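You operate a simulated robot arm through the tools that you are given. There is no shell and no other tool.

The job below is to be done with a simulated robot arm. You get a single attempt, and the scene is never put back.

TASK
Put the white cup on the ledge, then polish the tarnish off the steel tray.
Fine: take cream from the tin on the blue cloth; lay the cloth back; the tray and the other cups stay. Set down upright: white cup. What is to be rubbed or washed off counts as gone when no trace of it is left.
Where things are to end (x, y in the base frame): white cup within 0.06 m of [0.9, 0.33].

The check looks at the end state, three seconds after you hand in, the way a careful person would. Anything else that was tipped, shoved, dropped, spilled or broken makes it a failure. Flat cloth is picked up by pressing the open fingertips on it (5 to 10 N) and closing them slowly along it; thin cloth reads only 2 to 8 mm in the jaws.

THE ROBOT
A 7-joint arm with a fingered hand, fixed in place. Base frame: the origin is on the floor under the middle of its stand, x ahead of it, y to its left, z up; the work surface is at about z = 0.82. Units: m, degrees, N and s.
With the tool pointing down near the work surface it reaches from about 0.1 to 0.94 m from the base axis. Its first joint turns from -115.0 to 115.0 degrees. Payload 5 kg.
The tool frame sits at the grasp point between the pads (the TCP): z along the fingers, y along the line on which they close. The tips reach 0.032 m beyond it. The gripper opens to 0.16 m; its body begins 0.089 m behind the TCP. The gripper is a hand of 4 fingers: y runs from the thumb to the fingers, the wrist lies at [0, 0, -0.267] in the tool frame.
Orientation is that of the tool frame in the base frame, as a unit quaternion [w, x, y, z]. With the fingers straight down and closing along the base's y, the tool's x points along the base's -x, its y along +y and its z along -z.

THE INTERFACE
- The arm moves only by the tool send_rows. Its argument "deltas" is text: rows parted by semicolons, each of 6 numbers parted by spaces: the turn, a rotation vector about the tool's x, y, z in units of 60 degrees (1.0 is 60 degrees), then the shift along the tool's x, y, z in units of 100 mm (1.0 is 100 mm). In form: ax ay az x y z; .... A call has 1 to 20 rows; each row is the pose to reach, as a shift and turn from the pose commanded when the call began, along the tool's axes at that moment. A call with a number of a shift or a turn outside -1 to 1 is refused whole. A row lasts 0.2 s, in which the tool goes at most 0.05 m and 8.6 degrees; a call with a longer step from one row to the next is refused whole. A pose out of reach is approached as far as the arm can. The call stops where the force on the tool passes 40 N (or 10 N more than at its start, if that is more) or the arm is blocked; 0.2 s more then pass. In this call time passes only in rows, and 0.2 s behind the last. The reply holds the time, the measured pose of the TCP, the force on the tool along the base axes, the opening and the grip force, in the units named above and with some noise, with the torque about the TCP (base axes, N m) and any sound that the robot's microphone picked up, and new pictures: "pictures" is both (left out), scene, wrist or none.
- Cameras (640 x 400 px; columns grow to the right, rows downward): "scene" is fixed at [0.4006, -0.6521, 1.5765]; the picture's right is [0.95, -0.32, 0.00], its down [-0.12, -0.35, -0.93] and it looks along [0.30, 0.88, -0.37] (base axes); focal length 277 px, centre (320, 200). "wrist" rides on the gripper at [0.08, -0.004, -0.114] in the tool frame; the picture's right is [0.05, 1.00, 0.00], its down [-0.82, 0.04, -0.58] and it looks along [-0.58, 0.03, 0.82] (tool axes); focal length 265 px, centre (320, 200). There is no depth. A picture from a camera that has moved, and an enlarged one, comes with that camera's place and axes in the base frame and with its lens.
- move_column(by): slides the trunk up (or, below 0, down) by that many m; the arm rides with it, the base frame stays. It gives what a move gives, with no picture.
- set_fingers(finger1, finger2, finger3, thumb_bend): sets how far each is bent, from 0 (flat) to 1 (curled in); at 0.3 the hand is open as for a grip, at 0.7 the pads meet at the TCP. One left out holds its place. A second passes; each finger stops where it meets its share of the squeeze, and holds until it gets a number again. It is the only way to open and close the hand. It gives what a move gives, with no picture; readings hold the bend of each and the force on the fingers (four entries, about 0 where the hand has none), thumb and palm.
- enlarge(camera, box): a new picture of the part [left, top, right, bottom] of that camera's present view, enlarged. No time passes.
- finish_job(): hands the job in; it is judged then, once.

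Nothing tells you positions but the pictures and the camera data. Unless the task says otherwise, let go and move clear before handing in.

The tools are called after "Call:" as a command line: name --argument value ..., lists and objects as JSON in quotes. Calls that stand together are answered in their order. send_rows: Moves the arm, as the interface text tells. Its arguments: {"type":"object","properties":{"deltas":{"type":"string"},"pictures":{"type":"string","enum":["both","scene","wrist","none"]}},"required":["deltas"]} The other tools are called the same way: move_column (by) moves the trunk up or down; set_fingers (finger1, finger2, finger3, thumb_bend) moves the fingers one by one; enlarge (camera, box) takes an enlarged picture of a part of a camera's view; finish_job () hands the job in.

At the start:

```text
t: 0.0
tcp_pos: [0.6323, -0.0839, 1.5252]
ee_rot: [0.0, 0.0, 1.0, -0.001]
force: [-0.5, -0.5, -0.3]
torque: [-0.04, 0.02, 0.01]
grip_width: 0.1598
grasp_force: 0.1
shape: jaw
bend: [0.3, 0.3, 0.3, 0.3]
finger forces: [0.0, 0.0, 0.0, 0.0, 0.0, 0.0]
trunk travel left (down, up): [-0.875, 0.115]
```

scene: 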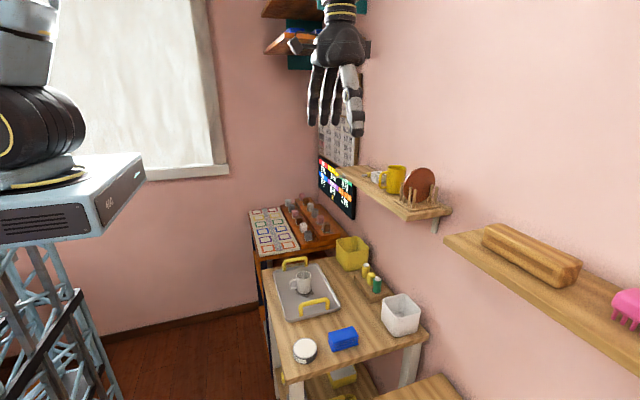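
wrist: 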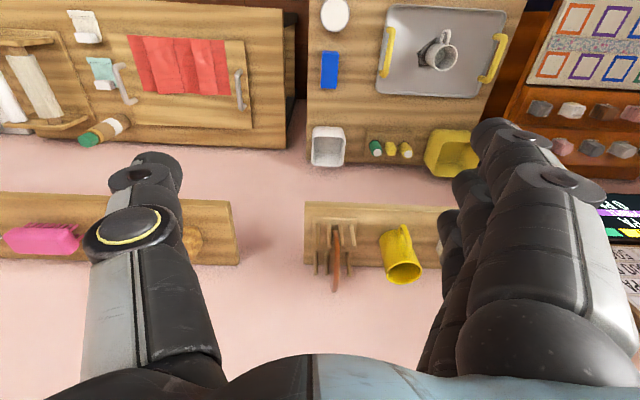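

I see a wooden table with a steel tray holding a cup, a blue cloth and a white tin nearby, and a wall shelf with cups and plates. I'll take closer looks before moving anything.

Call:
enlarge --camera "scene" --box '[240, 240, 440, 365]'

Call:
enlarge --camera "scene" --box '[310, 140, 470, 240]'

Call:
enlarge --camera "wrist" --box '[300, 0, 540, 150]'

Call:
enlarge --camera "wrist" --box '[290, 120, 490, 300]'

```text
3.20 times, centred on (340, 302) of scene
camera zoom: at [0.4006, -0.6521, 1.5765], right [0.95, -0.32, 0.0], down [-0.12, -0.35, -0.93], along [0.3, 0.88, -0.37], focal length 886 px, centre (256, -128)
```

zoom: 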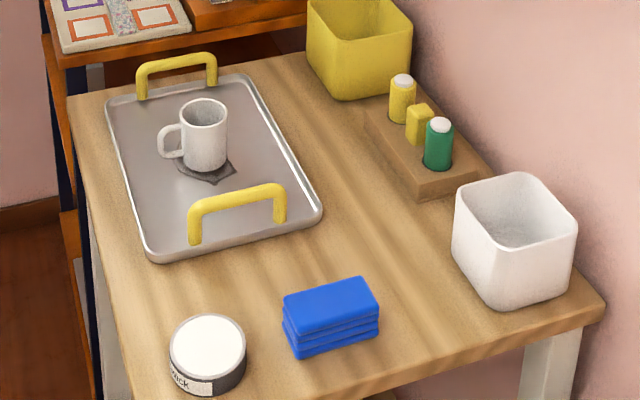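

```text
4.00 times, centred on (390, 190) of scene
camera zoom: at [0.4006, -0.6521, 1.5765], right [0.95, -0.32, 0.0], down [-0.12, -0.35, -0.93], along [0.3, 0.88, -0.37], focal length 1108 px, centre (40, 240)
```

zoom: 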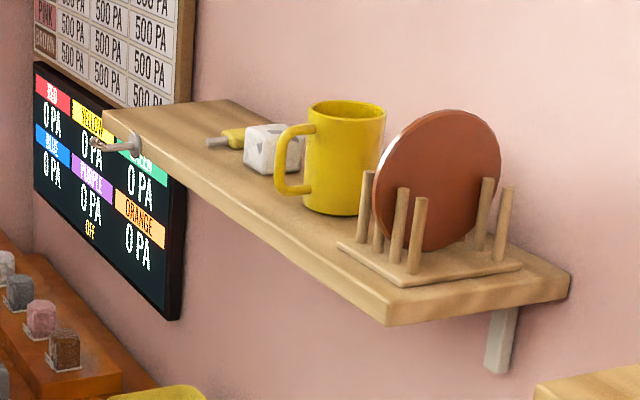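

```text
2.67 times, centred on (420, 75) of wrist
camera zoom: at [0.5513, -0.0876, 1.639], right [-0.05, 1.0, 0.0], down [0.82, 0.04, 0.58], along [0.58, 0.03, -0.82], focal length 708 px, centre (53, 533)
```

zoom: 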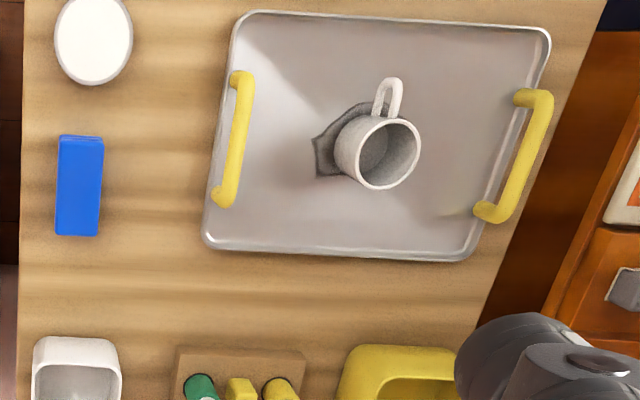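

```text
2.22 times, centred on (390, 210) of wrist
camera zoom: at [0.5513, -0.0876, 1.639], right [-0.05, 1.0, 0.0], down [0.82, 0.04, 0.58], along [0.58, 0.03, -0.82], focal length 590 px, centre (164, 178)
```

zoom: 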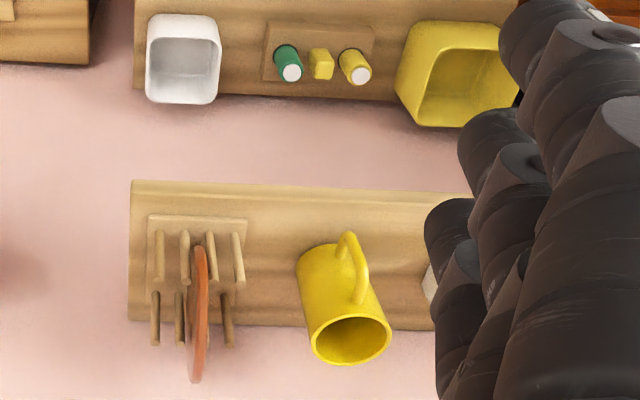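

The white cup stands on the tray at about (0.63, 0.22) with the dark tarnish under it. The ledge is at about z = 1.265, x from 0.825. I'll move over toward y = 0.22 to get a clear look at the ledge target and the tray.

Call:
send_rows --deltas "0 0 0 0 0.25 0; 0 0 0 0 0.5 0; 0 0 0 0 0.75 0; 0 0 0 0 1 0" --pictures "none"

Call:
send_rows --deltas "0 0 0 0 0.25 0; 0 0 0 0 0.5 0; 0 0 0 0 0.75 0; 0 0 0 0 1 0" --pictures "none"

Call:
send_rows --deltas "0 0 0 0 0.25 0; 0 0 0 0 0.5 0; 0 0 0 0 0.75 0; 0 0 0 0 1 0" --pictures "both"

Call:
enlarge --camera "wrist" --box '[220, 140, 460, 300]'

Call:
enlarge --camera "wrist" --box '[200, 0, 420, 140]'

```text
t: 1.0
tcp_pos: [0.634, 0.018, 1.5252]
ee_rot: [0.0, 0.0, 1.0, 0.0]
force: [-1.1, 0.7, 0.2]
torque: [0.01, 0.0, -0.01]
grip_width: 0.1598
grasp_force: 0.1
shape: jaw
bend: [0.3, 0.3, 0.3, 0.3]
finger forces: [0.0, 0.0, 0.1, 0.0, 0.0, 0.0]
trunk travel left (down, up): [-0.875, 0.115]
```

```text
t: 2.0
tcp_pos: [0.6327, 0.1182, 1.5248]
ee_rot: [0.001, 0.0, 1.0, 0.0]
force: [0.3, 0.5, -0.3]
torque: [-0.02, -0.02, 0.01]
grip_width: 0.1599
grasp_force: 0.0
shape: jaw
bend: [0.3, 0.3, 0.3, 0.3]
finger forces: [0.0, 0.0, 0.0, 0.1, 0.0, 0.0]
trunk travel left (down, up): [-0.875, 0.115]
```

```text
t: 3.0
tcp_pos: [0.6326, 0.2184, 1.5242]
ee_rot: [0.001, 0.0, 1.0, 0.0]
force: [0.7, -0.8, -0.1]
torque: [0.0, 0.0, 0.01]
grip_width: 0.1597
grasp_force: 0.1
shape: jaw
bend: [0.3, 0.3, 0.3, 0.3]
finger forces: [0.0, 0.0, 0.1, 0.1, 0.1, 0.0]
trunk travel left (down, up): [-0.875, 0.115]
camera wrist: at [0.5522, 0.2134, 1.6384], right [-0.05, 1.0, 0.0], down [0.82, 0.04, 0.58], along [0.58, 0.03, -0.82], focal length 265 px, centre (320, 200)
```

scene: 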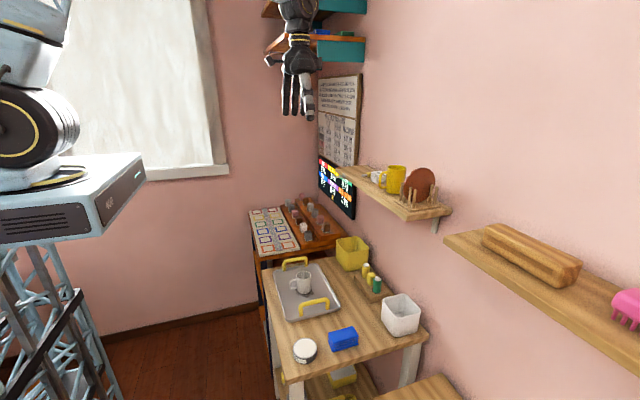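
wrist: 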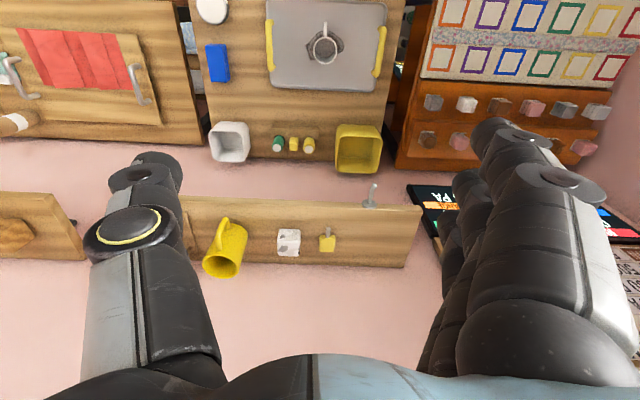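

```text
2.50 times, centred on (340, 220) of wrist
camera zoom: at [0.5522, 0.2134, 1.6384], right [-0.05, 1.0, 0.0], down [0.82, 0.04, 0.58], along [0.58, 0.03, -0.82], focal length 664 px, centre (270, 150)
```

zoom: 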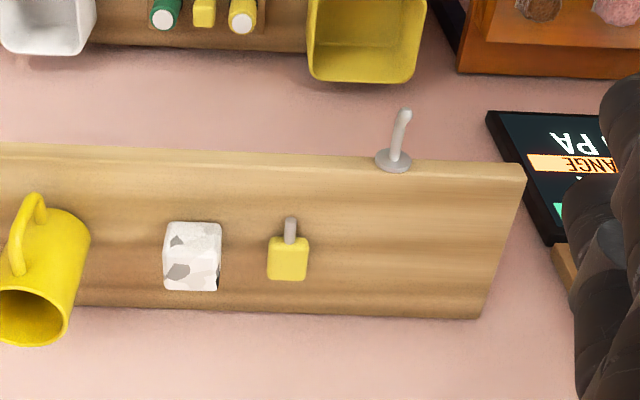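

```text
2.86 times, centred on (310, 70) of wrist
camera zoom: at [0.5522, 0.2134, 1.6384], right [-0.05, 1.0, 0.0], down [0.82, 0.04, 0.58], along [0.58, 0.03, -0.82], focal length 758 px, centre (349, 571)
```

zoom: 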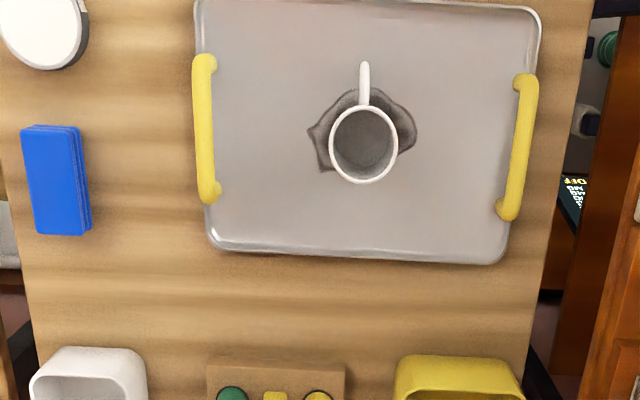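

The cup's rim is centred near (0.627, 0.23) with its handle pointing straight at -x. The ledge runs x 0.82–0.98 to y ≈ 0.41, with a hook on its front edge at y ≈ 0.31 and a small yellow item at y ≈ 0.25. I'll lower the trunk over the cup, then test which finger is which.

Call:
move_column --by -0.4

Call:
set_fingers --finger1 0.0

Call:
send_rows --deltas "0 -0.13 0 0 0 0; 0 -0.26 0 0 0 0; 0 -0.38 0 0 0 0; 0 -0.4333 0 0 0 0"

```text
t: 6.8
tcp_pos: [0.6333, 0.2161, 1.125]
ee_rot: [0.0, 0.001, 1.0, 0.0]
force: [0.0, -0.3, -0.3]
torque: [-0.02, 0.02, -0.02]
grip_width: 0.1595
grasp_force: 0.1
shape: jaw
bend: [0.3, 0.3, 0.3, 0.3]
finger forces: [0.1, 0.1, 0.0, 0.0, 0.0, 0.0]
trunk travel left (down, up): [-0.475, 0.515]
```

```text
t: 7.8
tcp_pos: [0.6341, 0.2169, 1.1257]
ee_rot: [0.001, 0.001, 1.0, 0.0]
force: [-0.3, -0.2, -0.3]
torque: [-0.04, -0.01, 0.03]
grip_width: 0.2069
grasp_force: 0.1
shape: fingers
bend: [0.0, 0.3, 0.3, 0.3]
finger forces: [0.0, 0.0, 0.0, 0.0, 0.1, 0.1]
trunk travel left (down, up): [-0.475, 0.515]
```

```text
t: 8.8
tcp_pos: [0.6335, 0.2166, 1.1255]
ee_rot: [0.226, 0.001, 0.974, -0.001]
force: [0.4, 0.4, -0.5]
torque: [0.02, -0.02, 0.02]
grip_width: 0.2067
grasp_force: 0.0
shape: fingers
bend: [0.0, 0.3, 0.3, 0.3]
finger forces: [0.1, 0.0, 0.0, 0.0, 0.0, 0.0]
trunk travel left (down, up): [-0.475, 0.515]
camera wrist: at [0.5099, 0.2125, 1.1923], right [-0.05, 1.0, -0.02], down [0.48, 0.04, 0.88], along [0.88, 0.03, -0.48], focal length 265 px, centre (320, 200)
```

scene: 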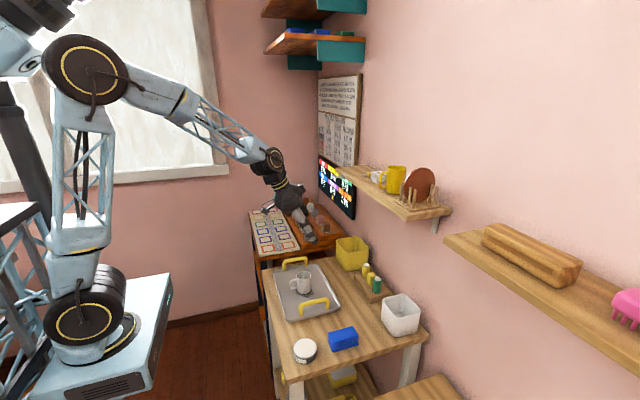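
wrist: 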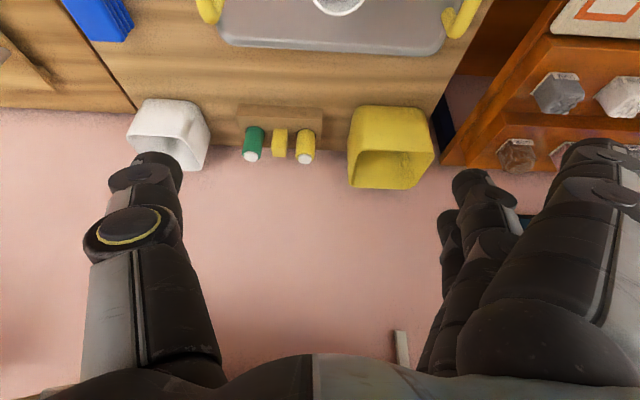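

Finger1 is the one on the tool +x side (nearest the camera). The hand is tilted 26° forward; I'll now descend to just above the cup and check alignment.

Call:
send_rows --deltas "0 0 0 0.108 0.031 0.241; 0 0 0 0.2155 0.062 0.482; 0 0 0 0.323 0.093 0.723; 0 0 0 0.431 0.124 0.964"

Call:
set_fingers --finger1 0.3

Call:
enlarge --camera "scene" --box '[240, 200, 400, 320]'

```text
t: 9.8
tcp_pos: [0.6372, 0.2283, 1.0201]
ee_rot: [0.225, 0.0, 0.974, 0.0]
force: [-0.4, -0.1, 0.2]
torque: [-0.03, -0.02, 0.01]
grip_width: 0.2068
grasp_force: 0.1
shape: fingers
bend: [0.0, 0.3, 0.3, 0.3]
finger forces: [0.0, 0.1, 0.1, 0.1, 0.0, 0.0]
trunk travel left (down, up): [-0.475, 0.515]
camera wrist: at [0.5136, 0.2244, 1.0862], right [-0.05, 1.0, -0.02], down [0.48, 0.04, 0.88], along [0.88, 0.03, -0.48], focal length 265 px, centre (320, 200)
```

scene: 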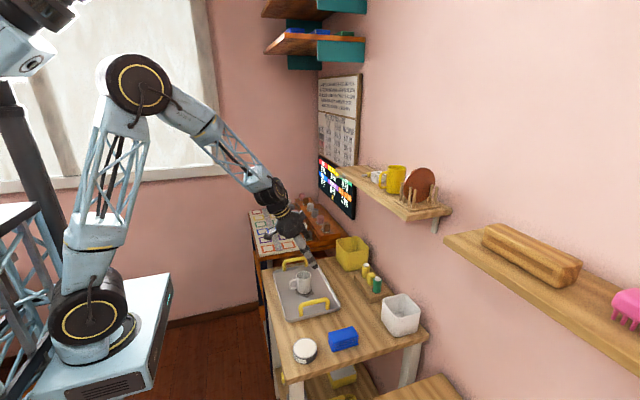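
wrist: 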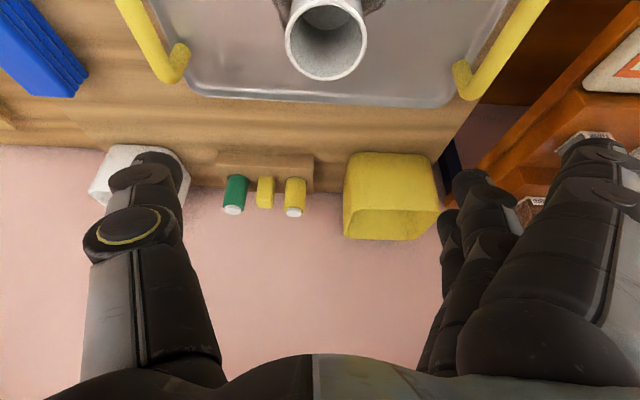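

```text
t: 10.8
tcp_pos: [0.6363, 0.2281, 1.0197]
ee_rot: [0.225, 0.0, 0.974, 0.0]
force: [-0.4, 0.9, 0.6]
torque: [-0.01, 0.0, 0.0]
grip_width: 0.1714
grasp_force: 0.0
shape: fingers
bend: [0.3, 0.3, 0.3, 0.3]
finger forces: [0.0, 0.0, 0.0, 0.0, 0.1, 0.0]
trunk travel left (down, up): [-0.475, 0.515]
```

```text
3.33 times, centred on (320, 260) of scene
camera zoom: at [0.4006, -0.6521, 1.5765], right [0.95, -0.32, 0.0], down [-0.12, -0.35, -0.93], along [0.3, 0.88, -0.37], focal length 923 px, centre (320, 0)
```

zoom: 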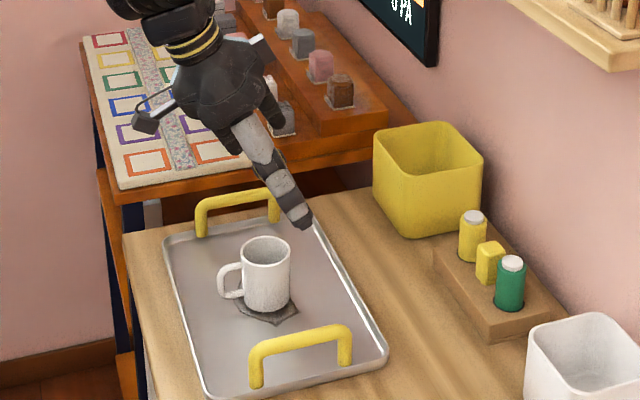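

The cup centre reads about (0.628, 0.229), rim about z 0.895. The tray handles are well clear of the open hand, so I'll descend vertically around the cup.

Call:
send_rows --deltas "0 0 0 0.1 0.003 0.21; 0 0 0 0.2 0.005 0.42; 0 0 0 0.307 0.008 0.629"

Call:
enlarge --camera "scene" --box '[240, 220, 360, 310]'

```text
t: 11.6
tcp_pos: [0.6381, 0.2303, 0.9496]
ee_rot: [0.225, 0.0, 0.974, 0.0]
force: [0.2, 0.0, 0.3]
torque: [0.0, -0.01, 0.0]
grip_width: 0.1713
grasp_force: 0.0
shape: fingers
bend: [0.3, 0.3, 0.3, 0.3]
finger forces: [0.0, 0.0, 0.0, 0.0, 0.0, 0.0]
trunk travel left (down, up): [-0.475, 0.515]
camera wrist: at [0.5137, 0.2259, 1.0165], right [-0.05, 1.0, -0.02], down [0.48, 0.04, 0.88], along [0.88, 0.03, -0.48], focal length 265 px, centre (320, 200)
```

scene: 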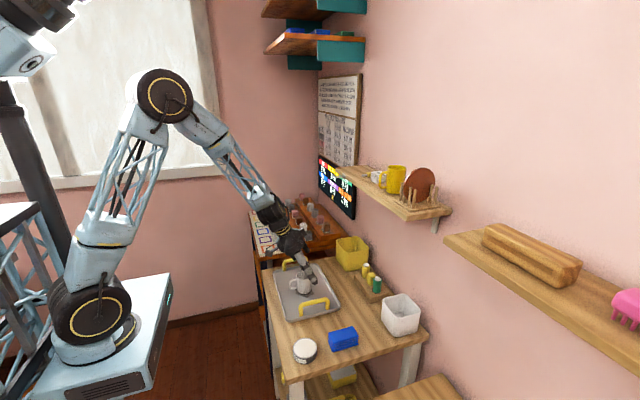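
wrist: 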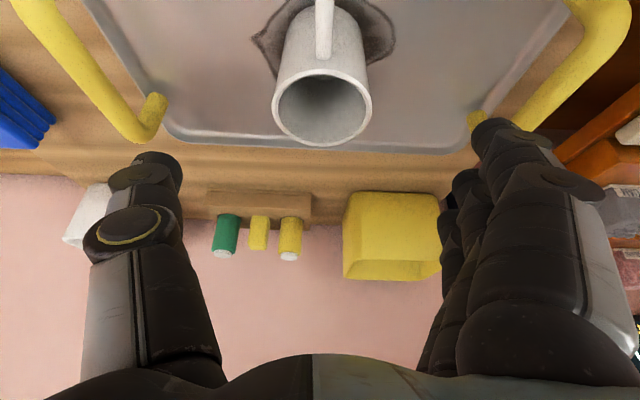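

```text
4.44 times, centred on (300, 265) of scene
camera zoom: at [0.4006, -0.6521, 1.5765], right [0.95, -0.32, 0.0], down [-0.12, -0.35, -0.93], along [0.3, 0.88, -0.37], focal length 1231 px, centre (409, -89)
```

zoom: 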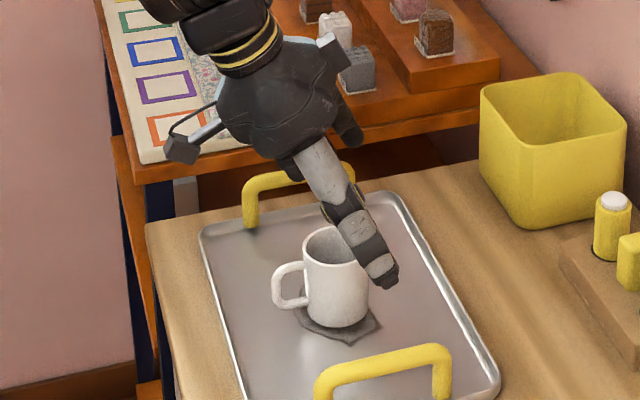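

The cup is nicely centred between thumb and fingers in y. I'll go down the last ~65 mm so the pads sit on the upper part of the cup.

Call:
send_rows --deltas "0 0 0 0.08 0 0.15; 0 0 0 0.16 0 0.30; 0 0 0 0.24 -0.004 0.45; 0 0 0 0.31 -0.008 0.579"

Call:
enlarge --camera "scene" --box '[250, 235, 350, 310]'

```text
t: 12.6
tcp_pos: [0.6346, 0.2298, 0.8828]
ee_rot: [0.225, 0.0, 0.974, 0.0]
force: [0.4, 0.2, 0.5]
torque: [0.0, 0.02, -0.04]
grip_width: 0.1708
grasp_force: 0.1
shape: fingers
bend: [0.3, 0.3, 0.3, 0.3]
finger forces: [0.0, 0.0, 0.0, 0.0, 0.1, 0.0]
trunk travel left (down, up): [-0.475, 0.515]
camera wrist: at [0.5114, 0.2249, 0.9504], right [-0.05, 1.0, -0.02], down [0.48, 0.04, 0.88], along [0.88, 0.03, -0.48], focal length 265 px, centre (320, 200)
```

scene: 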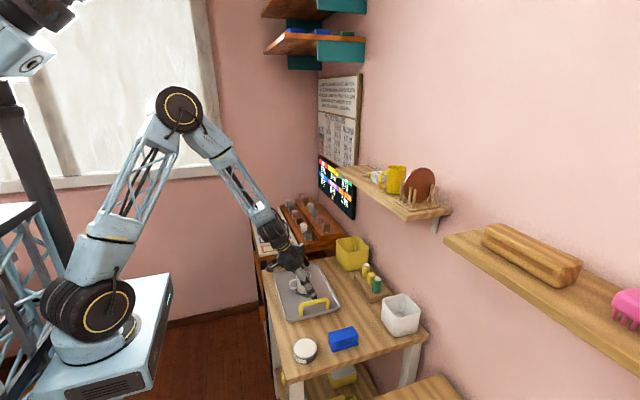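
wrist: 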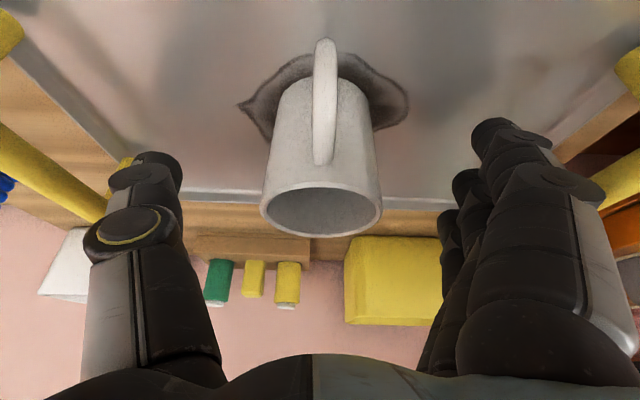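

```text
5.33 times, centred on (300, 272) of scene
camera zoom: at [0.4006, -0.6521, 1.5765], right [0.95, -0.32, 0.0], down [-0.12, -0.35, -0.93], along [0.3, 0.88, -0.37], focal length 1477 px, centre (427, -187)
```

zoom: 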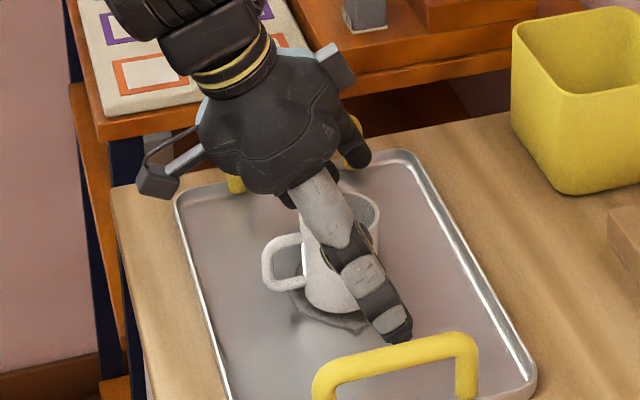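

The cup sits between the thumb and fingers with the handle toward the palm side, untouched. I'll close gradually, checking before contact.

Call:
set_fingers --finger1 0.48 --finger2 0.48 --finger3 0.48 --thumb_bend 0.48

Call:
send_rows --deltas "0 0 0 0 0 0" --pictures "wrist"

Call:
enlarge --camera "scene" --box '[250, 235, 350, 310]'

```text
t: 13.6
tcp_pos: [0.6338, 0.2292, 0.8841]
ee_rot: [0.225, 0.0, 0.974, 0.0]
force: [-0.9, 0.0, 0.9]
torque: [-0.02, -0.06, 0.05]
grip_width: 0.1
grasp_force: 0.1
shape: fingers
bend: [0.48, 0.48, 0.48, 0.48]
finger forces: [0.0, 0.1, 0.0, 0.0, 0.1, 0.1]
trunk travel left (down, up): [-0.475, 0.515]
```

```text
t: 14.0
tcp_pos: [0.6347, 0.2295, 0.8834]
ee_rot: [0.225, 0.001, 0.974, 0.0]
force: [-0.3, -0.1, 0.2]
torque: [-0.01, 0.01, 0.03]
grip_width: 0.0999
grasp_force: 0.1
shape: fingers
bend: [0.48, 0.48, 0.48, 0.48]
finger forces: [0.0, 0.0, 0.1, 0.0, 0.0, 0.0]
trunk travel left (down, up): [-0.475, 0.515]
camera wrist: at [0.5114, 0.2247, 0.9507], right [-0.05, 1.0, -0.02], down [0.48, 0.04, 0.88], along [0.88, 0.03, -0.48], focal length 265 px, centre (320, 200)
```

wrist: 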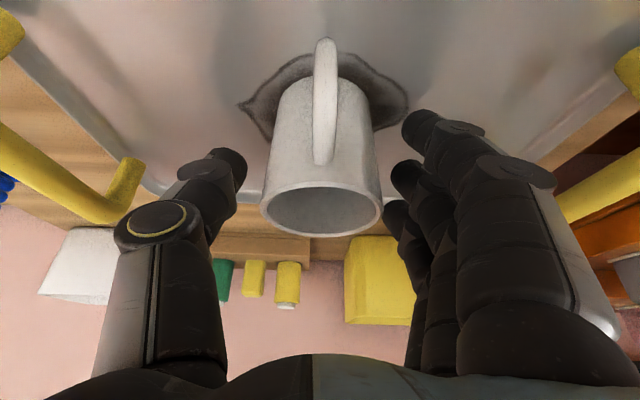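

```text
5.33 times, centred on (300, 272) of scene
camera zoom: at [0.4006, -0.6521, 1.5765], right [0.95, -0.32, 0.0], down [-0.12, -0.35, -0.93], along [0.3, 0.88, -0.37], focal length 1477 px, centre (427, -187)
```

zoom: 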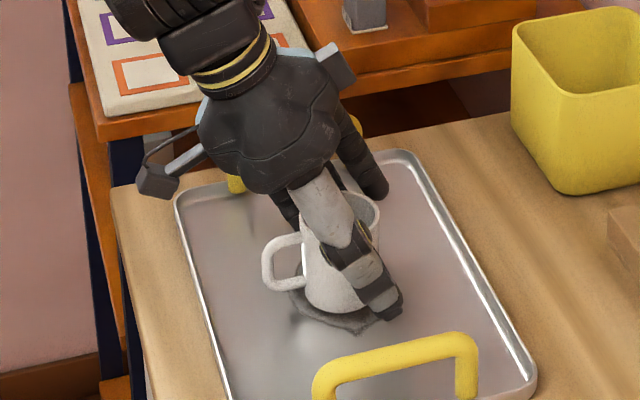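

Call:
set_fingers --finger1 0.54 --finger2 0.54 --finger3 0.52 --thumb_bend 0.54

Call:
send_rows --deltas "0 0 0 0 0 0" --pictures "wrist"

```text
t: 15.0
tcp_pos: [0.6347, 0.2292, 0.8837]
ee_rot: [0.225, 0.0, 0.974, 0.0]
force: [-0.2, 0.2, 1.5]
torque: [0.01, -0.02, 0.0]
grip_width: 0.0764
grasp_force: 0.0
shape: fingers
bend: [0.54, 0.54, 0.52, 0.54]
finger forces: [0.1, 0.0, 0.0, 0.0, 0.0, 0.0]
trunk travel left (down, up): [-0.475, 0.515]
```

```text
t: 15.4
tcp_pos: [0.6345, 0.2285, 0.8843]
ee_rot: [0.225, 0.0, 0.974, 0.0]
force: [-0.3, 0.0, 0.7]
torque: [-0.01, 0.01, 0.02]
grip_width: 0.0765
grasp_force: 0.1
shape: fingers
bend: [0.54, 0.54, 0.52, 0.54]
finger forces: [0.0, 0.1, 0.1, 0.0, 0.1, 0.0]
trunk travel left (down, up): [-0.475, 0.515]
camera wrist: at [0.5114, 0.2247, 0.9507], right [-0.05, 1.0, -0.02], down [0.48, 0.04, 0.88], along [0.88, 0.03, -0.48], focal length 265 px, centre (320, 200)
```

wrist: 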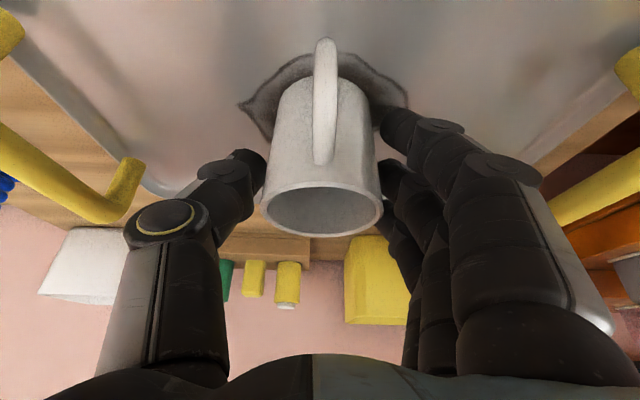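

Call:
set_fingers --finger1 0.59 --finger2 0.59 --finger3 0.54 --thumb_bend 0.59

Call:
send_rows --deltas "0 0 0 0 0 0" --pictures "wrist"

Call:
enlarge --camera "scene" --box '[250, 235, 350, 310]'

```text
t: 16.4
tcp_pos: [0.6345, 0.2291, 0.883]
ee_rot: [0.224, 0.0, 0.974, -0.001]
force: [-0.5, -0.6, 0.6]
torque: [0.04, 0.02, -0.03]
grip_width: 0.0609
grasp_force: 1.7
shape: fingers
bend: [0.58, 0.58, 0.54, 0.58]
finger forces: [1.1, 0.4, 0.0, 0.0, 1.4, 0.0]
trunk travel left (down, up): [-0.475, 0.515]
```

```text
t: 16.8
tcp_pos: [0.6339, 0.2293, 0.8838]
ee_rot: [0.226, 0.0, 0.974, 0.0]
force: [0.1, 0.6, -0.1]
torque: [0.0, -0.01, -0.03]
grip_width: 0.0608
grasp_force: 2.1
shape: fingers
bend: [0.58, 0.58, 0.54, 0.58]
finger forces: [1.1, 0.4, 0.1, 0.1, 1.3, 0.0]
trunk travel left (down, up): [-0.475, 0.515]
camera wrist: at [0.5114, 0.2247, 0.9506], right [-0.05, 1.0, -0.02], down [0.48, 0.04, 0.88], along [0.88, 0.03, -0.48], focal length 265 px, centre (320, 200)
```

wrist: 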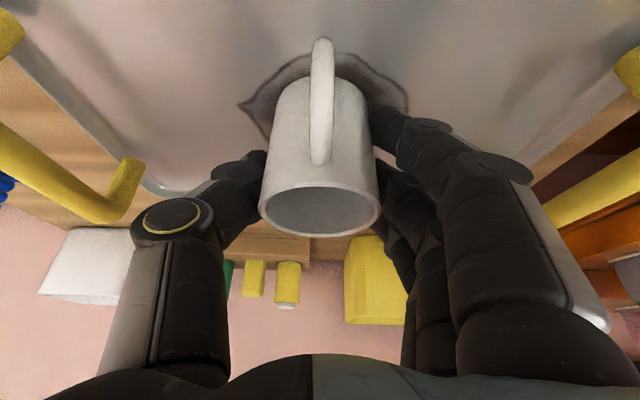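

```text
5.33 times, centred on (300, 272) of scene
camera zoom: at [0.4006, -0.6521, 1.5765], right [0.95, -0.32, 0.0], down [-0.12, -0.35, -0.93], along [0.3, 0.88, -0.37], focal length 1477 px, centre (427, -187)
```

zoom: 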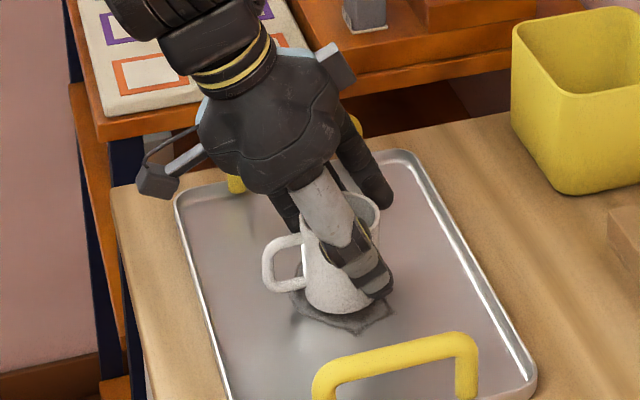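

Call:
set_fingers --finger1 0.64 --finger2 0.66 --finger3 0.62 --thumb_bend 0.65

Call:
send_rows --deltas "0 0 0 0 0 0" --pictures "wrist"

Call:
enlarge --camera "scene" --box '[250, 235, 350, 310]'

```text
t: 17.8
tcp_pos: [0.6355, 0.2287, 0.8842]
ee_rot: [0.226, 0.0, 0.974, 0.0]
force: [0.5, 1.0, -0.6]
torque: [0.04, 0.03, 0.0]
grip_width: 0.058
grasp_force: 11.7
shape: fingers
bend: [0.58, 0.6, 0.62, 0.62]
finger forces: [5.6, 6.5, 0.0, 0.0, 11.0, 0.0]
trunk travel left (down, up): [-0.475, 0.515]
```

```text
t: 18.2
tcp_pos: [0.6344, 0.2283, 0.8829]
ee_rot: [0.225, 0.0, 0.974, 0.0]
force: [-0.7, 0.4, -0.7]
torque: [0.0, 0.01, 0.0]
grip_width: 0.0579
grasp_force: 11.7
shape: fingers
bend: [0.58, 0.6, 0.62, 0.62]
finger forces: [5.6, 6.4, 0.1, 0.0, 11.2, 0.1]
trunk travel left (down, up): [-0.475, 0.515]
camera wrist: at [0.5114, 0.2247, 0.9506], right [-0.05, 1.0, -0.02], down [0.48, 0.04, 0.88], along [0.88, 0.03, -0.48], focal length 265 px, centre (320, 200)
```

wrist: 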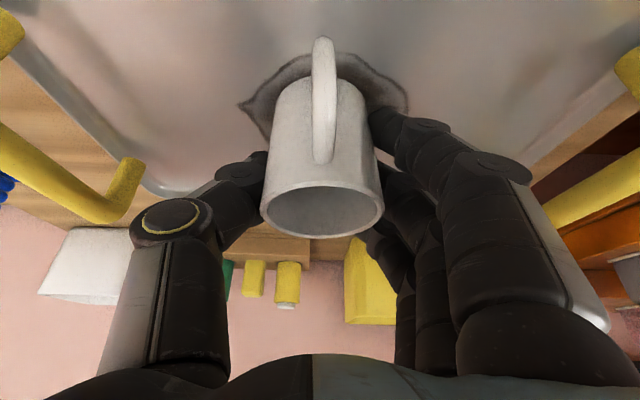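

```text
5.33 times, centred on (300, 272) of scene
camera zoom: at [0.4006, -0.6521, 1.5765], right [0.95, -0.32, 0.0], down [-0.12, -0.35, -0.93], along [0.3, 0.88, -0.37], focal length 1477 px, centre (427, -187)
```

zoom: 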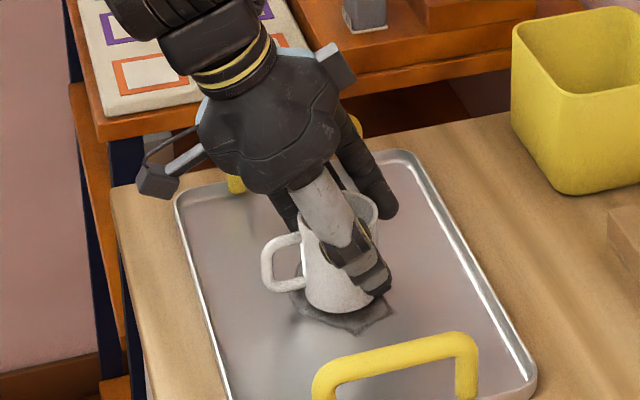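

The grip is firm at about 11 N with balanced fingers. I'll lift a little vertically and check it holds.

Call:
send_rows --deltas "0 0 0 -0.022 0 -0.045; 0 0 0 -0.044 0 -0.09; 0 0 0 -0.088 0 -0.18; 0 0 0 -0.132 0 -0.27"

Call:
enlarge --camera "scene" --box '[250, 225, 350, 300]'

```text
t: 19.2
tcp_pos: [0.6338, 0.2274, 0.9146]
ee_rot: [0.224, 0.0, 0.975, 0.0]
force: [0.6, -0.1, -1.7]
torque: [-0.04, 0.01, 0.02]
grip_width: 0.0577
grasp_force: 11.1
shape: fingers
bend: [0.58, 0.6, 0.62, 0.62]
finger forces: [5.5, 6.4, 0.0, 0.0, 11.1, 0.0]
trunk travel left (down, up): [-0.475, 0.515]
camera wrist: at [0.5111, 0.224, 0.9815], right [-0.05, 1.0, -0.02], down [0.48, 0.04, 0.88], along [0.88, 0.03, -0.48], focal length 265 px, centre (320, 200)
```

scene: 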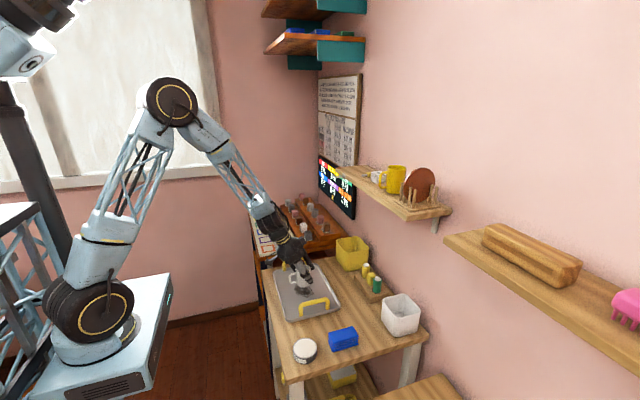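
wrist: 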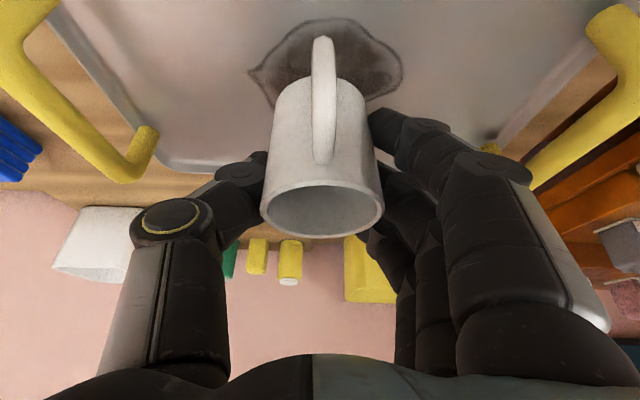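

```text
5.33 times, centred on (300, 262) of scene
camera zoom: at [0.4006, -0.6521, 1.5765], right [0.95, -0.32, 0.0], down [-0.12, -0.35, -0.93], along [0.3, 0.88, -0.37], focal length 1477 px, centre (427, -133)
```

zoom: 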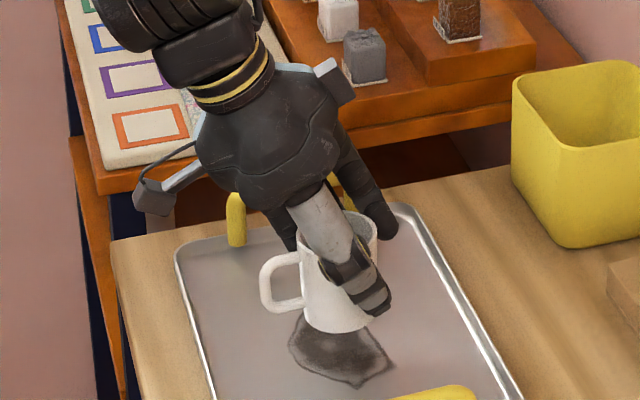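

The cup is held securely and the tarnish patch is now visible. Next I raise the trunk so the cup is well above ledge height, then move over.

Call:
move_column --by 0.47

Call:
send_rows --deltas "0 0 0 -0.2 0.25 0.0974; 0 0 0 -0.4 0.5 0.1949; 0 0 0 -0.6 0.75 0.2923; 0 0 0 -0.8 1 0.3898"

```text
refused: 0.47 is not a number from -0.4 to 0.4
```

```text
t: 20.2
tcp_pos: [0.7235, 0.3293, 0.9139]
ee_rot: [0.225, 0.0, 0.974, -0.001]
force: [-0.1, 0.9, -0.7]
torque: [-0.02, 0.01, 0.01]
grip_width: 0.0577
grasp_force: 11.5
shape: fingers
bend: [0.58, 0.6, 0.62, 0.62]
finger forces: [5.3, 6.4, 0.0, 0.1, 11.0, 0.0]
trunk travel left (down, up): [-0.475, 0.515]
camera wrist: at [0.6009, 0.3251, 0.9805], right [-0.05, 1.0, -0.02], down [0.48, 0.04, 0.88], along [0.88, 0.03, -0.48], focal length 265 px, centre (320, 200)
```

scene: 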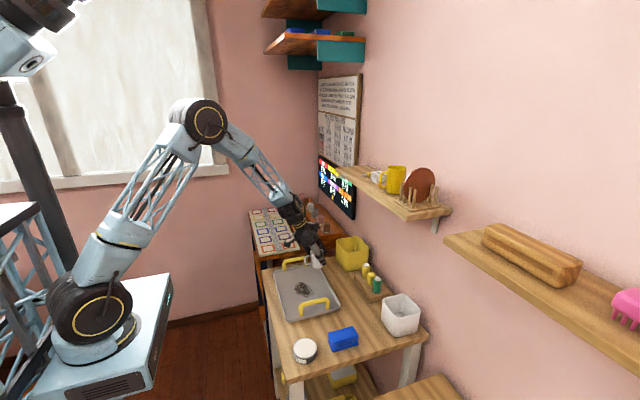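
wrist: 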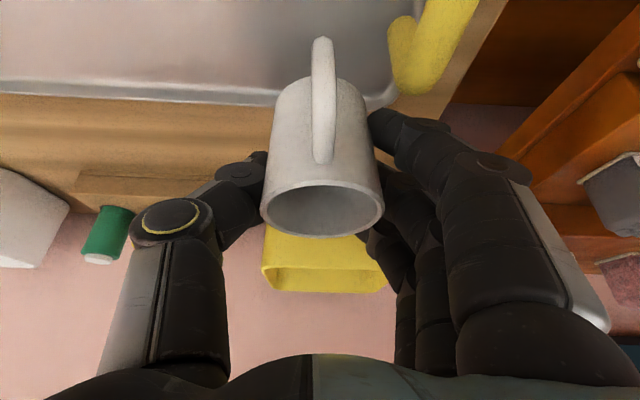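

The column move was refused as too large, so the arm shifted sideways low over the table; nothing was touched. I'm now in front of the ledge's hook line, so I'll rise a bit, back off in x, then raise in two steps.

Call:
move_column --by 0.12

```text
t: 21.7
tcp_pos: [0.7246, 0.3293, 1.0344]
ee_rot: [0.224, 0.0, 0.975, 0.0]
force: [0.7, -0.2, -1.7]
torque: [0.03, -0.01, -0.02]
grip_width: 0.0574
grasp_force: 11.5
shape: fingers
bend: [0.58, 0.6, 0.62, 0.62]
finger forces: [5.4, 6.4, 0.0, 0.0, 11.0, 0.0]
trunk travel left (down, up): [-0.595, 0.395]
```

Call:
send_rows --deltas "0 0 0 0.25 0 -0.1218; 0 0 0 0.5 0 -0.2436; 0 0 0 0.75 0 -0.3654; 0 0 0 0.95 0 -0.4629" --pictures "scene"

```text
t: 22.7
tcp_pos: [0.6181, 0.3303, 1.0338]
ee_rot: [0.225, 0.0, 0.974, -0.001]
force: [-0.9, -0.4, -1.4]
torque: [-0.03, -0.06, -0.01]
grip_width: 0.0577
grasp_force: 11.7
shape: fingers
bend: [0.58, 0.6, 0.62, 0.62]
finger forces: [5.3, 6.4, 0.0, 0.1, 11.1, 0.1]
trunk travel left (down, up): [-0.595, 0.395]
```

scene: 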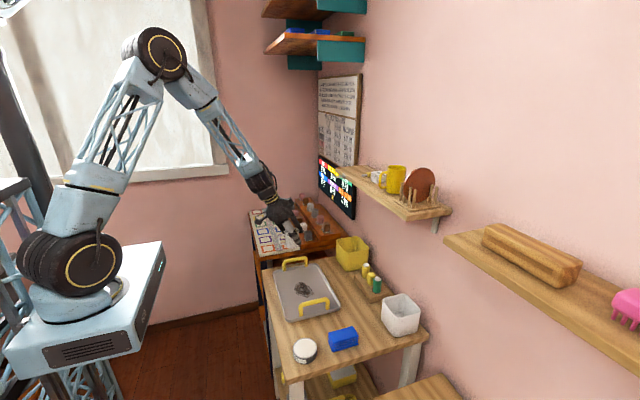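

Call:
move_column --by 0.36

Call:
enlarge --camera "scene" --box '[200, 60, 480, 240]'

```text
t: 26.2
tcp_pos: [0.6179, 0.3298, 1.3928]
ee_rot: [0.225, -0.001, 0.974, 0.0]
force: [0.0, 0.3, -2.0]
torque: [0.02, -0.04, 0.0]
grip_width: 0.0582
grasp_force: 11.4
shape: fingers
bend: [0.58, 0.6, 0.62, 0.62]
finger forces: [5.3, 6.3, 0.1, 0.1, 10.9, 0.1]
trunk travel left (down, up): [-0.955, 0.035]
```

```text
2.22 times, centred on (340, 150) of scene
camera zoom: at [0.4006, -0.6521, 1.5765], right [0.95, -0.32, 0.0], down [-0.12, -0.35, -0.93], along [0.3, 0.88, -0.37], focal length 615 px, centre (276, 311)
```

zoom: 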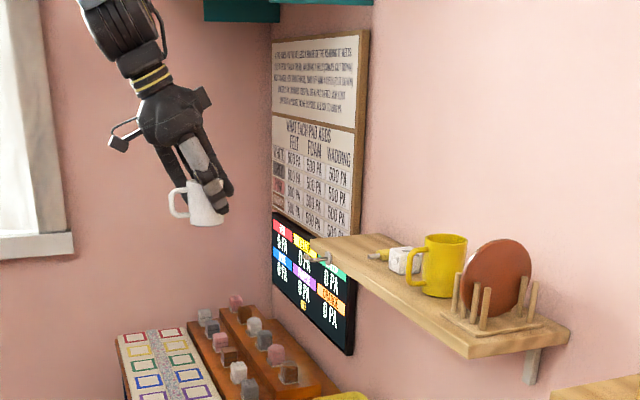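

The cup is at z ≈ 1.33 (base), clear of the ledge and hook. Moving forward over the ledge in steps.

Call:
send_rows --deltas "0 0 0 -0.2135 0.01 0.104; 0 0 0 -0.427 0.02 0.208; 0 0 0 -0.6405 0.03 0.312; 0 0 0 -0.854 0.043 0.416" --pictures "none"

Call:
send_rows --deltas "0 0 0 -0.2135 0.01 0.104; 0 0 0 -0.427 0.02 0.208; 0 0 0 -0.6405 0.03 0.312; 0 0 0 -0.854 0.043 0.416" --pictures "both"

Call:
enlarge --camera "scene" --box '[280, 110, 440, 220]'

```text
t: 27.2
tcp_pos: [0.7137, 0.3347, 1.3927]
ee_rot: [0.225, 0.0, 0.974, -0.001]
force: [0.6, -0.2, -1.9]
torque: [0.0, -0.02, -0.02]
grip_width: 0.0579
grasp_force: 11.1
shape: fingers
bend: [0.58, 0.6, 0.62, 0.62]
finger forces: [5.3, 6.2, 0.1, 0.0, 10.9, 0.0]
trunk travel left (down, up): [-0.955, 0.035]
```

```text
t: 28.2
tcp_pos: [0.8092, 0.3387, 1.3926]
ee_rot: [0.224, 0.001, 0.974, 0.0]
force: [1.3, 0.6, -1.2]
torque: [0.01, 0.02, -0.01]
grip_width: 0.0578
grasp_force: 11.2
shape: fingers
bend: [0.59, 0.6, 0.62, 0.62]
finger forces: [5.4, 6.3, 0.1, 0.0, 11.0, 0.1]
trunk travel left (down, up): [-0.955, 0.035]
camera wrist: at [0.6858, 0.3336, 1.4597], right [-0.05, 1.0, -0.02], down [0.48, 0.04, 0.88], along [0.88, 0.03, -0.48], focal length 265 px, centre (320, 200)
```

scene: 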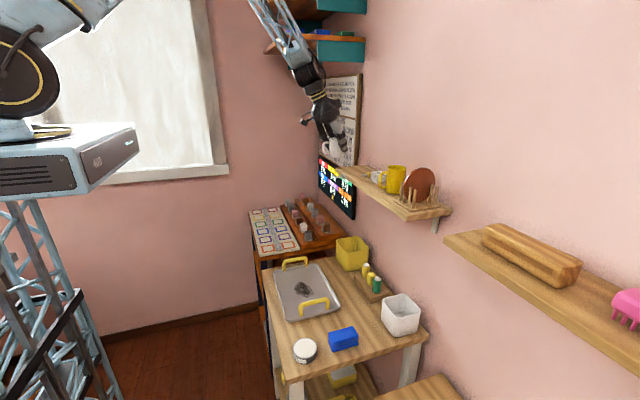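
wrist: 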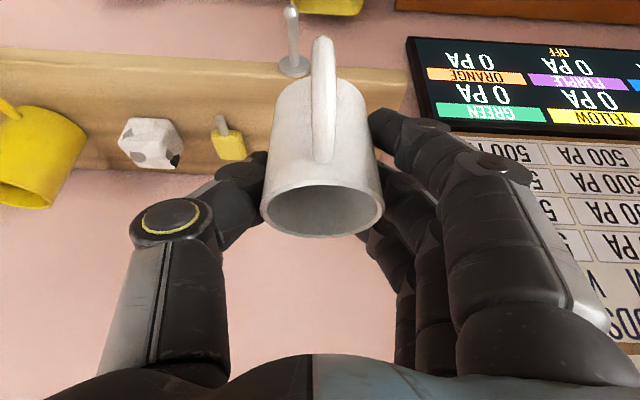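

```text
3.64 times, centred on (360, 165) of scene
camera zoom: at [0.4006, -0.6521, 1.5765], right [0.95, -0.32, 0.0], down [-0.12, -0.35, -0.93], along [0.3, 0.88, -0.37], focal length 1007 px, centre (174, 327)
```

zoom: 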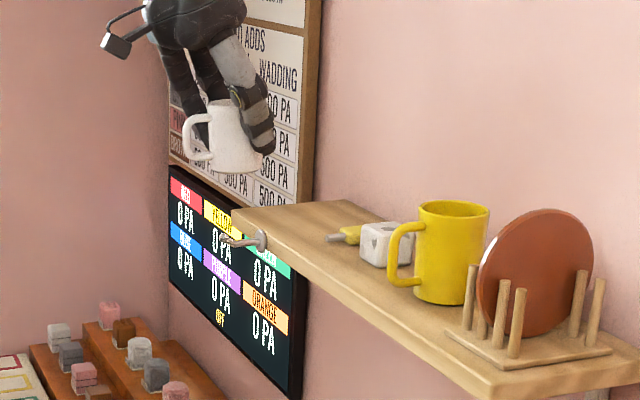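

Alignment checks out: ledge end at y ≈ 0.407, hook at y ≈ 0.314, yellow item's edge at y ≈ 0.262. Moving the last bit forward so the cup stands at about x = 0.895, y = 0.342.

Call:
send_rows --deltas "0 0 0 -0.211 0.01 0.103; 0 0 0 -0.422 0.02 0.206; 0 0 0 -0.633 0.03 0.309; 0 0 0 -0.845 0.035 0.412" --pictures "both"

Call:
enlarge --camera "scene" --box '[280, 110, 440, 220]'

```text
t: 29.2
tcp_pos: [0.9024, 0.342, 1.3927]
ee_rot: [0.225, 0.001, 0.974, -0.001]
force: [0.6, -0.9, -1.7]
torque: [-0.02, 0.0, -0.01]
grip_width: 0.0576
grasp_force: 10.9
shape: fingers
bend: [0.59, 0.6, 0.62, 0.62]
finger forces: [5.3, 6.3, 0.0, 0.0, 10.8, 0.0]
trunk travel left (down, up): [-0.955, 0.035]
camera wrist: at [0.7795, 0.3377, 1.4598], right [-0.05, 1.0, -0.02], down [0.48, 0.04, 0.88], along [0.88, 0.03, -0.48], focal length 265 px, centre (320, 200)
```

scene: 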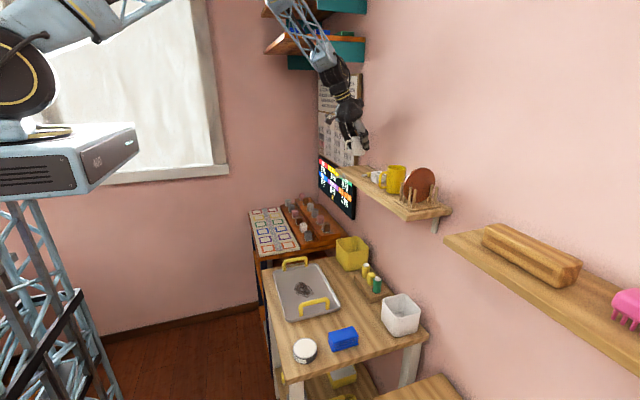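
wrist: 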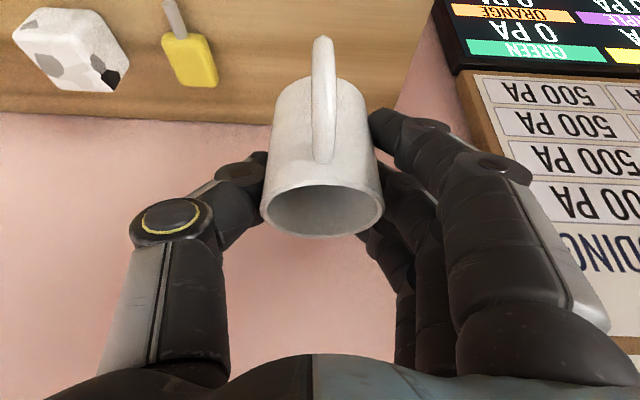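

```text
3.64 times, centred on (360, 165) of scene
camera zoom: at [0.4006, -0.6521, 1.5765], right [0.95, -0.32, 0.0], down [-0.12, -0.35, -0.93], along [0.3, 0.88, -0.37], focal length 1007 px, centre (174, 327)
```

zoom: 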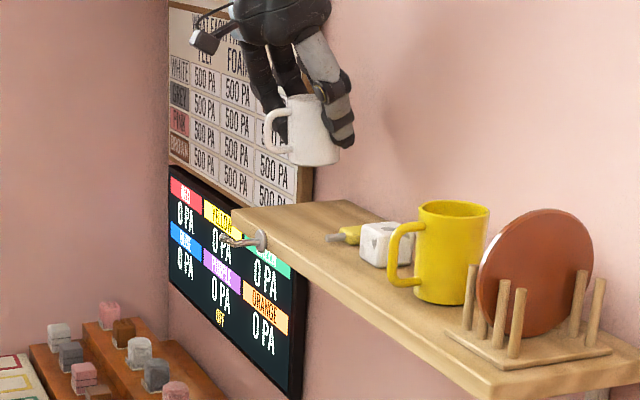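

Over the spot now. Lowering 50 mm first, then fine steps watching the force.

Call:
send_rows --deltas "0 0 0 0.055 0 0.1125; 0 0 0 0.11 0 0.225; 0 0 0 0.165 0 0.3375; 0 0 0 0.219 0 0.45" --pictures "both"

Call:
enlarge --camera "scene" --box '[310, 120, 430, 200]'

```text
t: 30.2
tcp_pos: [0.9019, 0.3428, 1.3428]
ee_rot: [0.225, 0.0, 0.974, 0.0]
force: [0.3, -0.2, -1.1]
torque: [0.03, 0.0, -0.02]
grip_width: 0.0575
grasp_force: 10.9
shape: fingers
bend: [0.59, 0.6, 0.62, 0.62]
finger forces: [5.4, 6.3, 0.1, 0.0, 10.8, 0.0]
trunk travel left (down, up): [-0.955, 0.035]
camera wrist: at [0.7788, 0.3382, 1.4099], right [-0.05, 1.0, -0.02], down [0.48, 0.04, 0.88], along [0.88, 0.03, -0.48], focal length 265 px, centre (320, 200)
```

scene: 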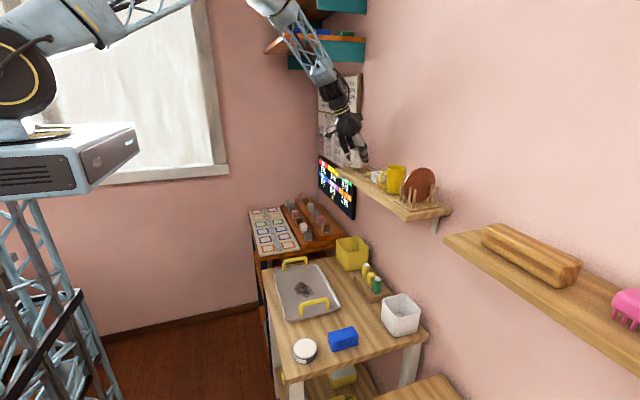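
wrist: 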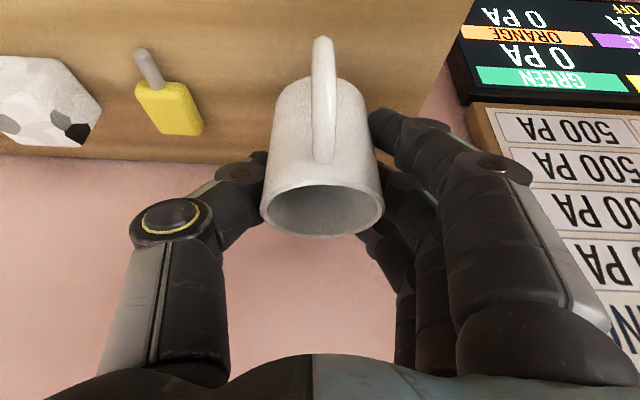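

```text
5.00 times, centred on (370, 160) of scene
camera zoom: at [0.4006, -0.6521, 1.5765], right [0.95, -0.32, 0.0], down [-0.12, -0.35, -0.93], along [0.3, 0.88, -0.37], focal length 1384 px, centre (70, 400)
```

zoom: 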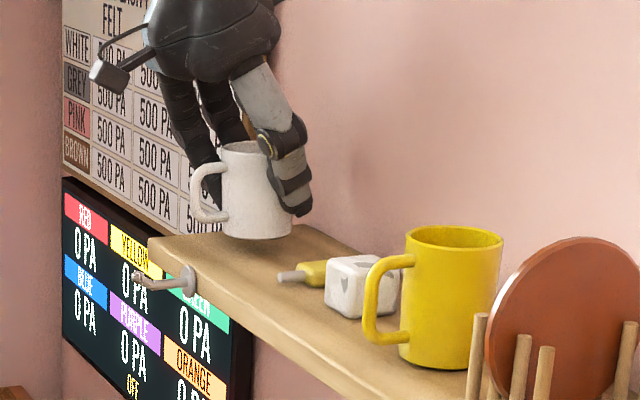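

Call:
send_rows --deltas "0 0 0 0.0088 0 0.018; 0 0 0 0.0175 0 0.036; 0 0 0 0.0263 0 0.054; 0 0 0 0.035 0 0.072; 0 0 0 0.044 0 0.09; 0 0 0 0.0526 0 0.108" --pictures "none"

Call:
enlarge --camera "scene" --box '[310, 120, 430, 200]'

```text
t: 31.6
tcp_pos: [0.902, 0.3421, 1.331]
ee_rot: [0.225, 0.0, 0.974, 0.0]
force: [0.0, 0.2, -1.9]
torque: [0.04, 0.0, 0.0]
grip_width: 0.0576
grasp_force: 11.3
shape: fingers
bend: [0.59, 0.6, 0.62, 0.62]
finger forces: [5.4, 6.4, 0.0, 0.0, 10.8, 0.1]
trunk travel left (down, up): [-0.955, 0.035]
```

```text
5.00 times, centred on (370, 160) of scene
camera zoom: at [0.4006, -0.6521, 1.5765], right [0.95, -0.32, 0.0], down [-0.12, -0.35, -0.93], along [0.3, 0.88, -0.37], focal length 1384 px, centre (70, 400)
```

zoom: 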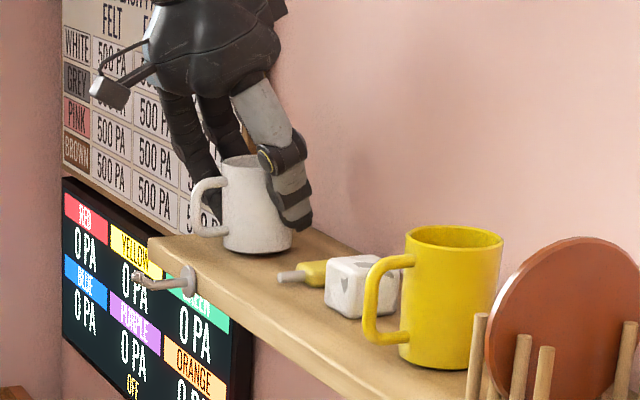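

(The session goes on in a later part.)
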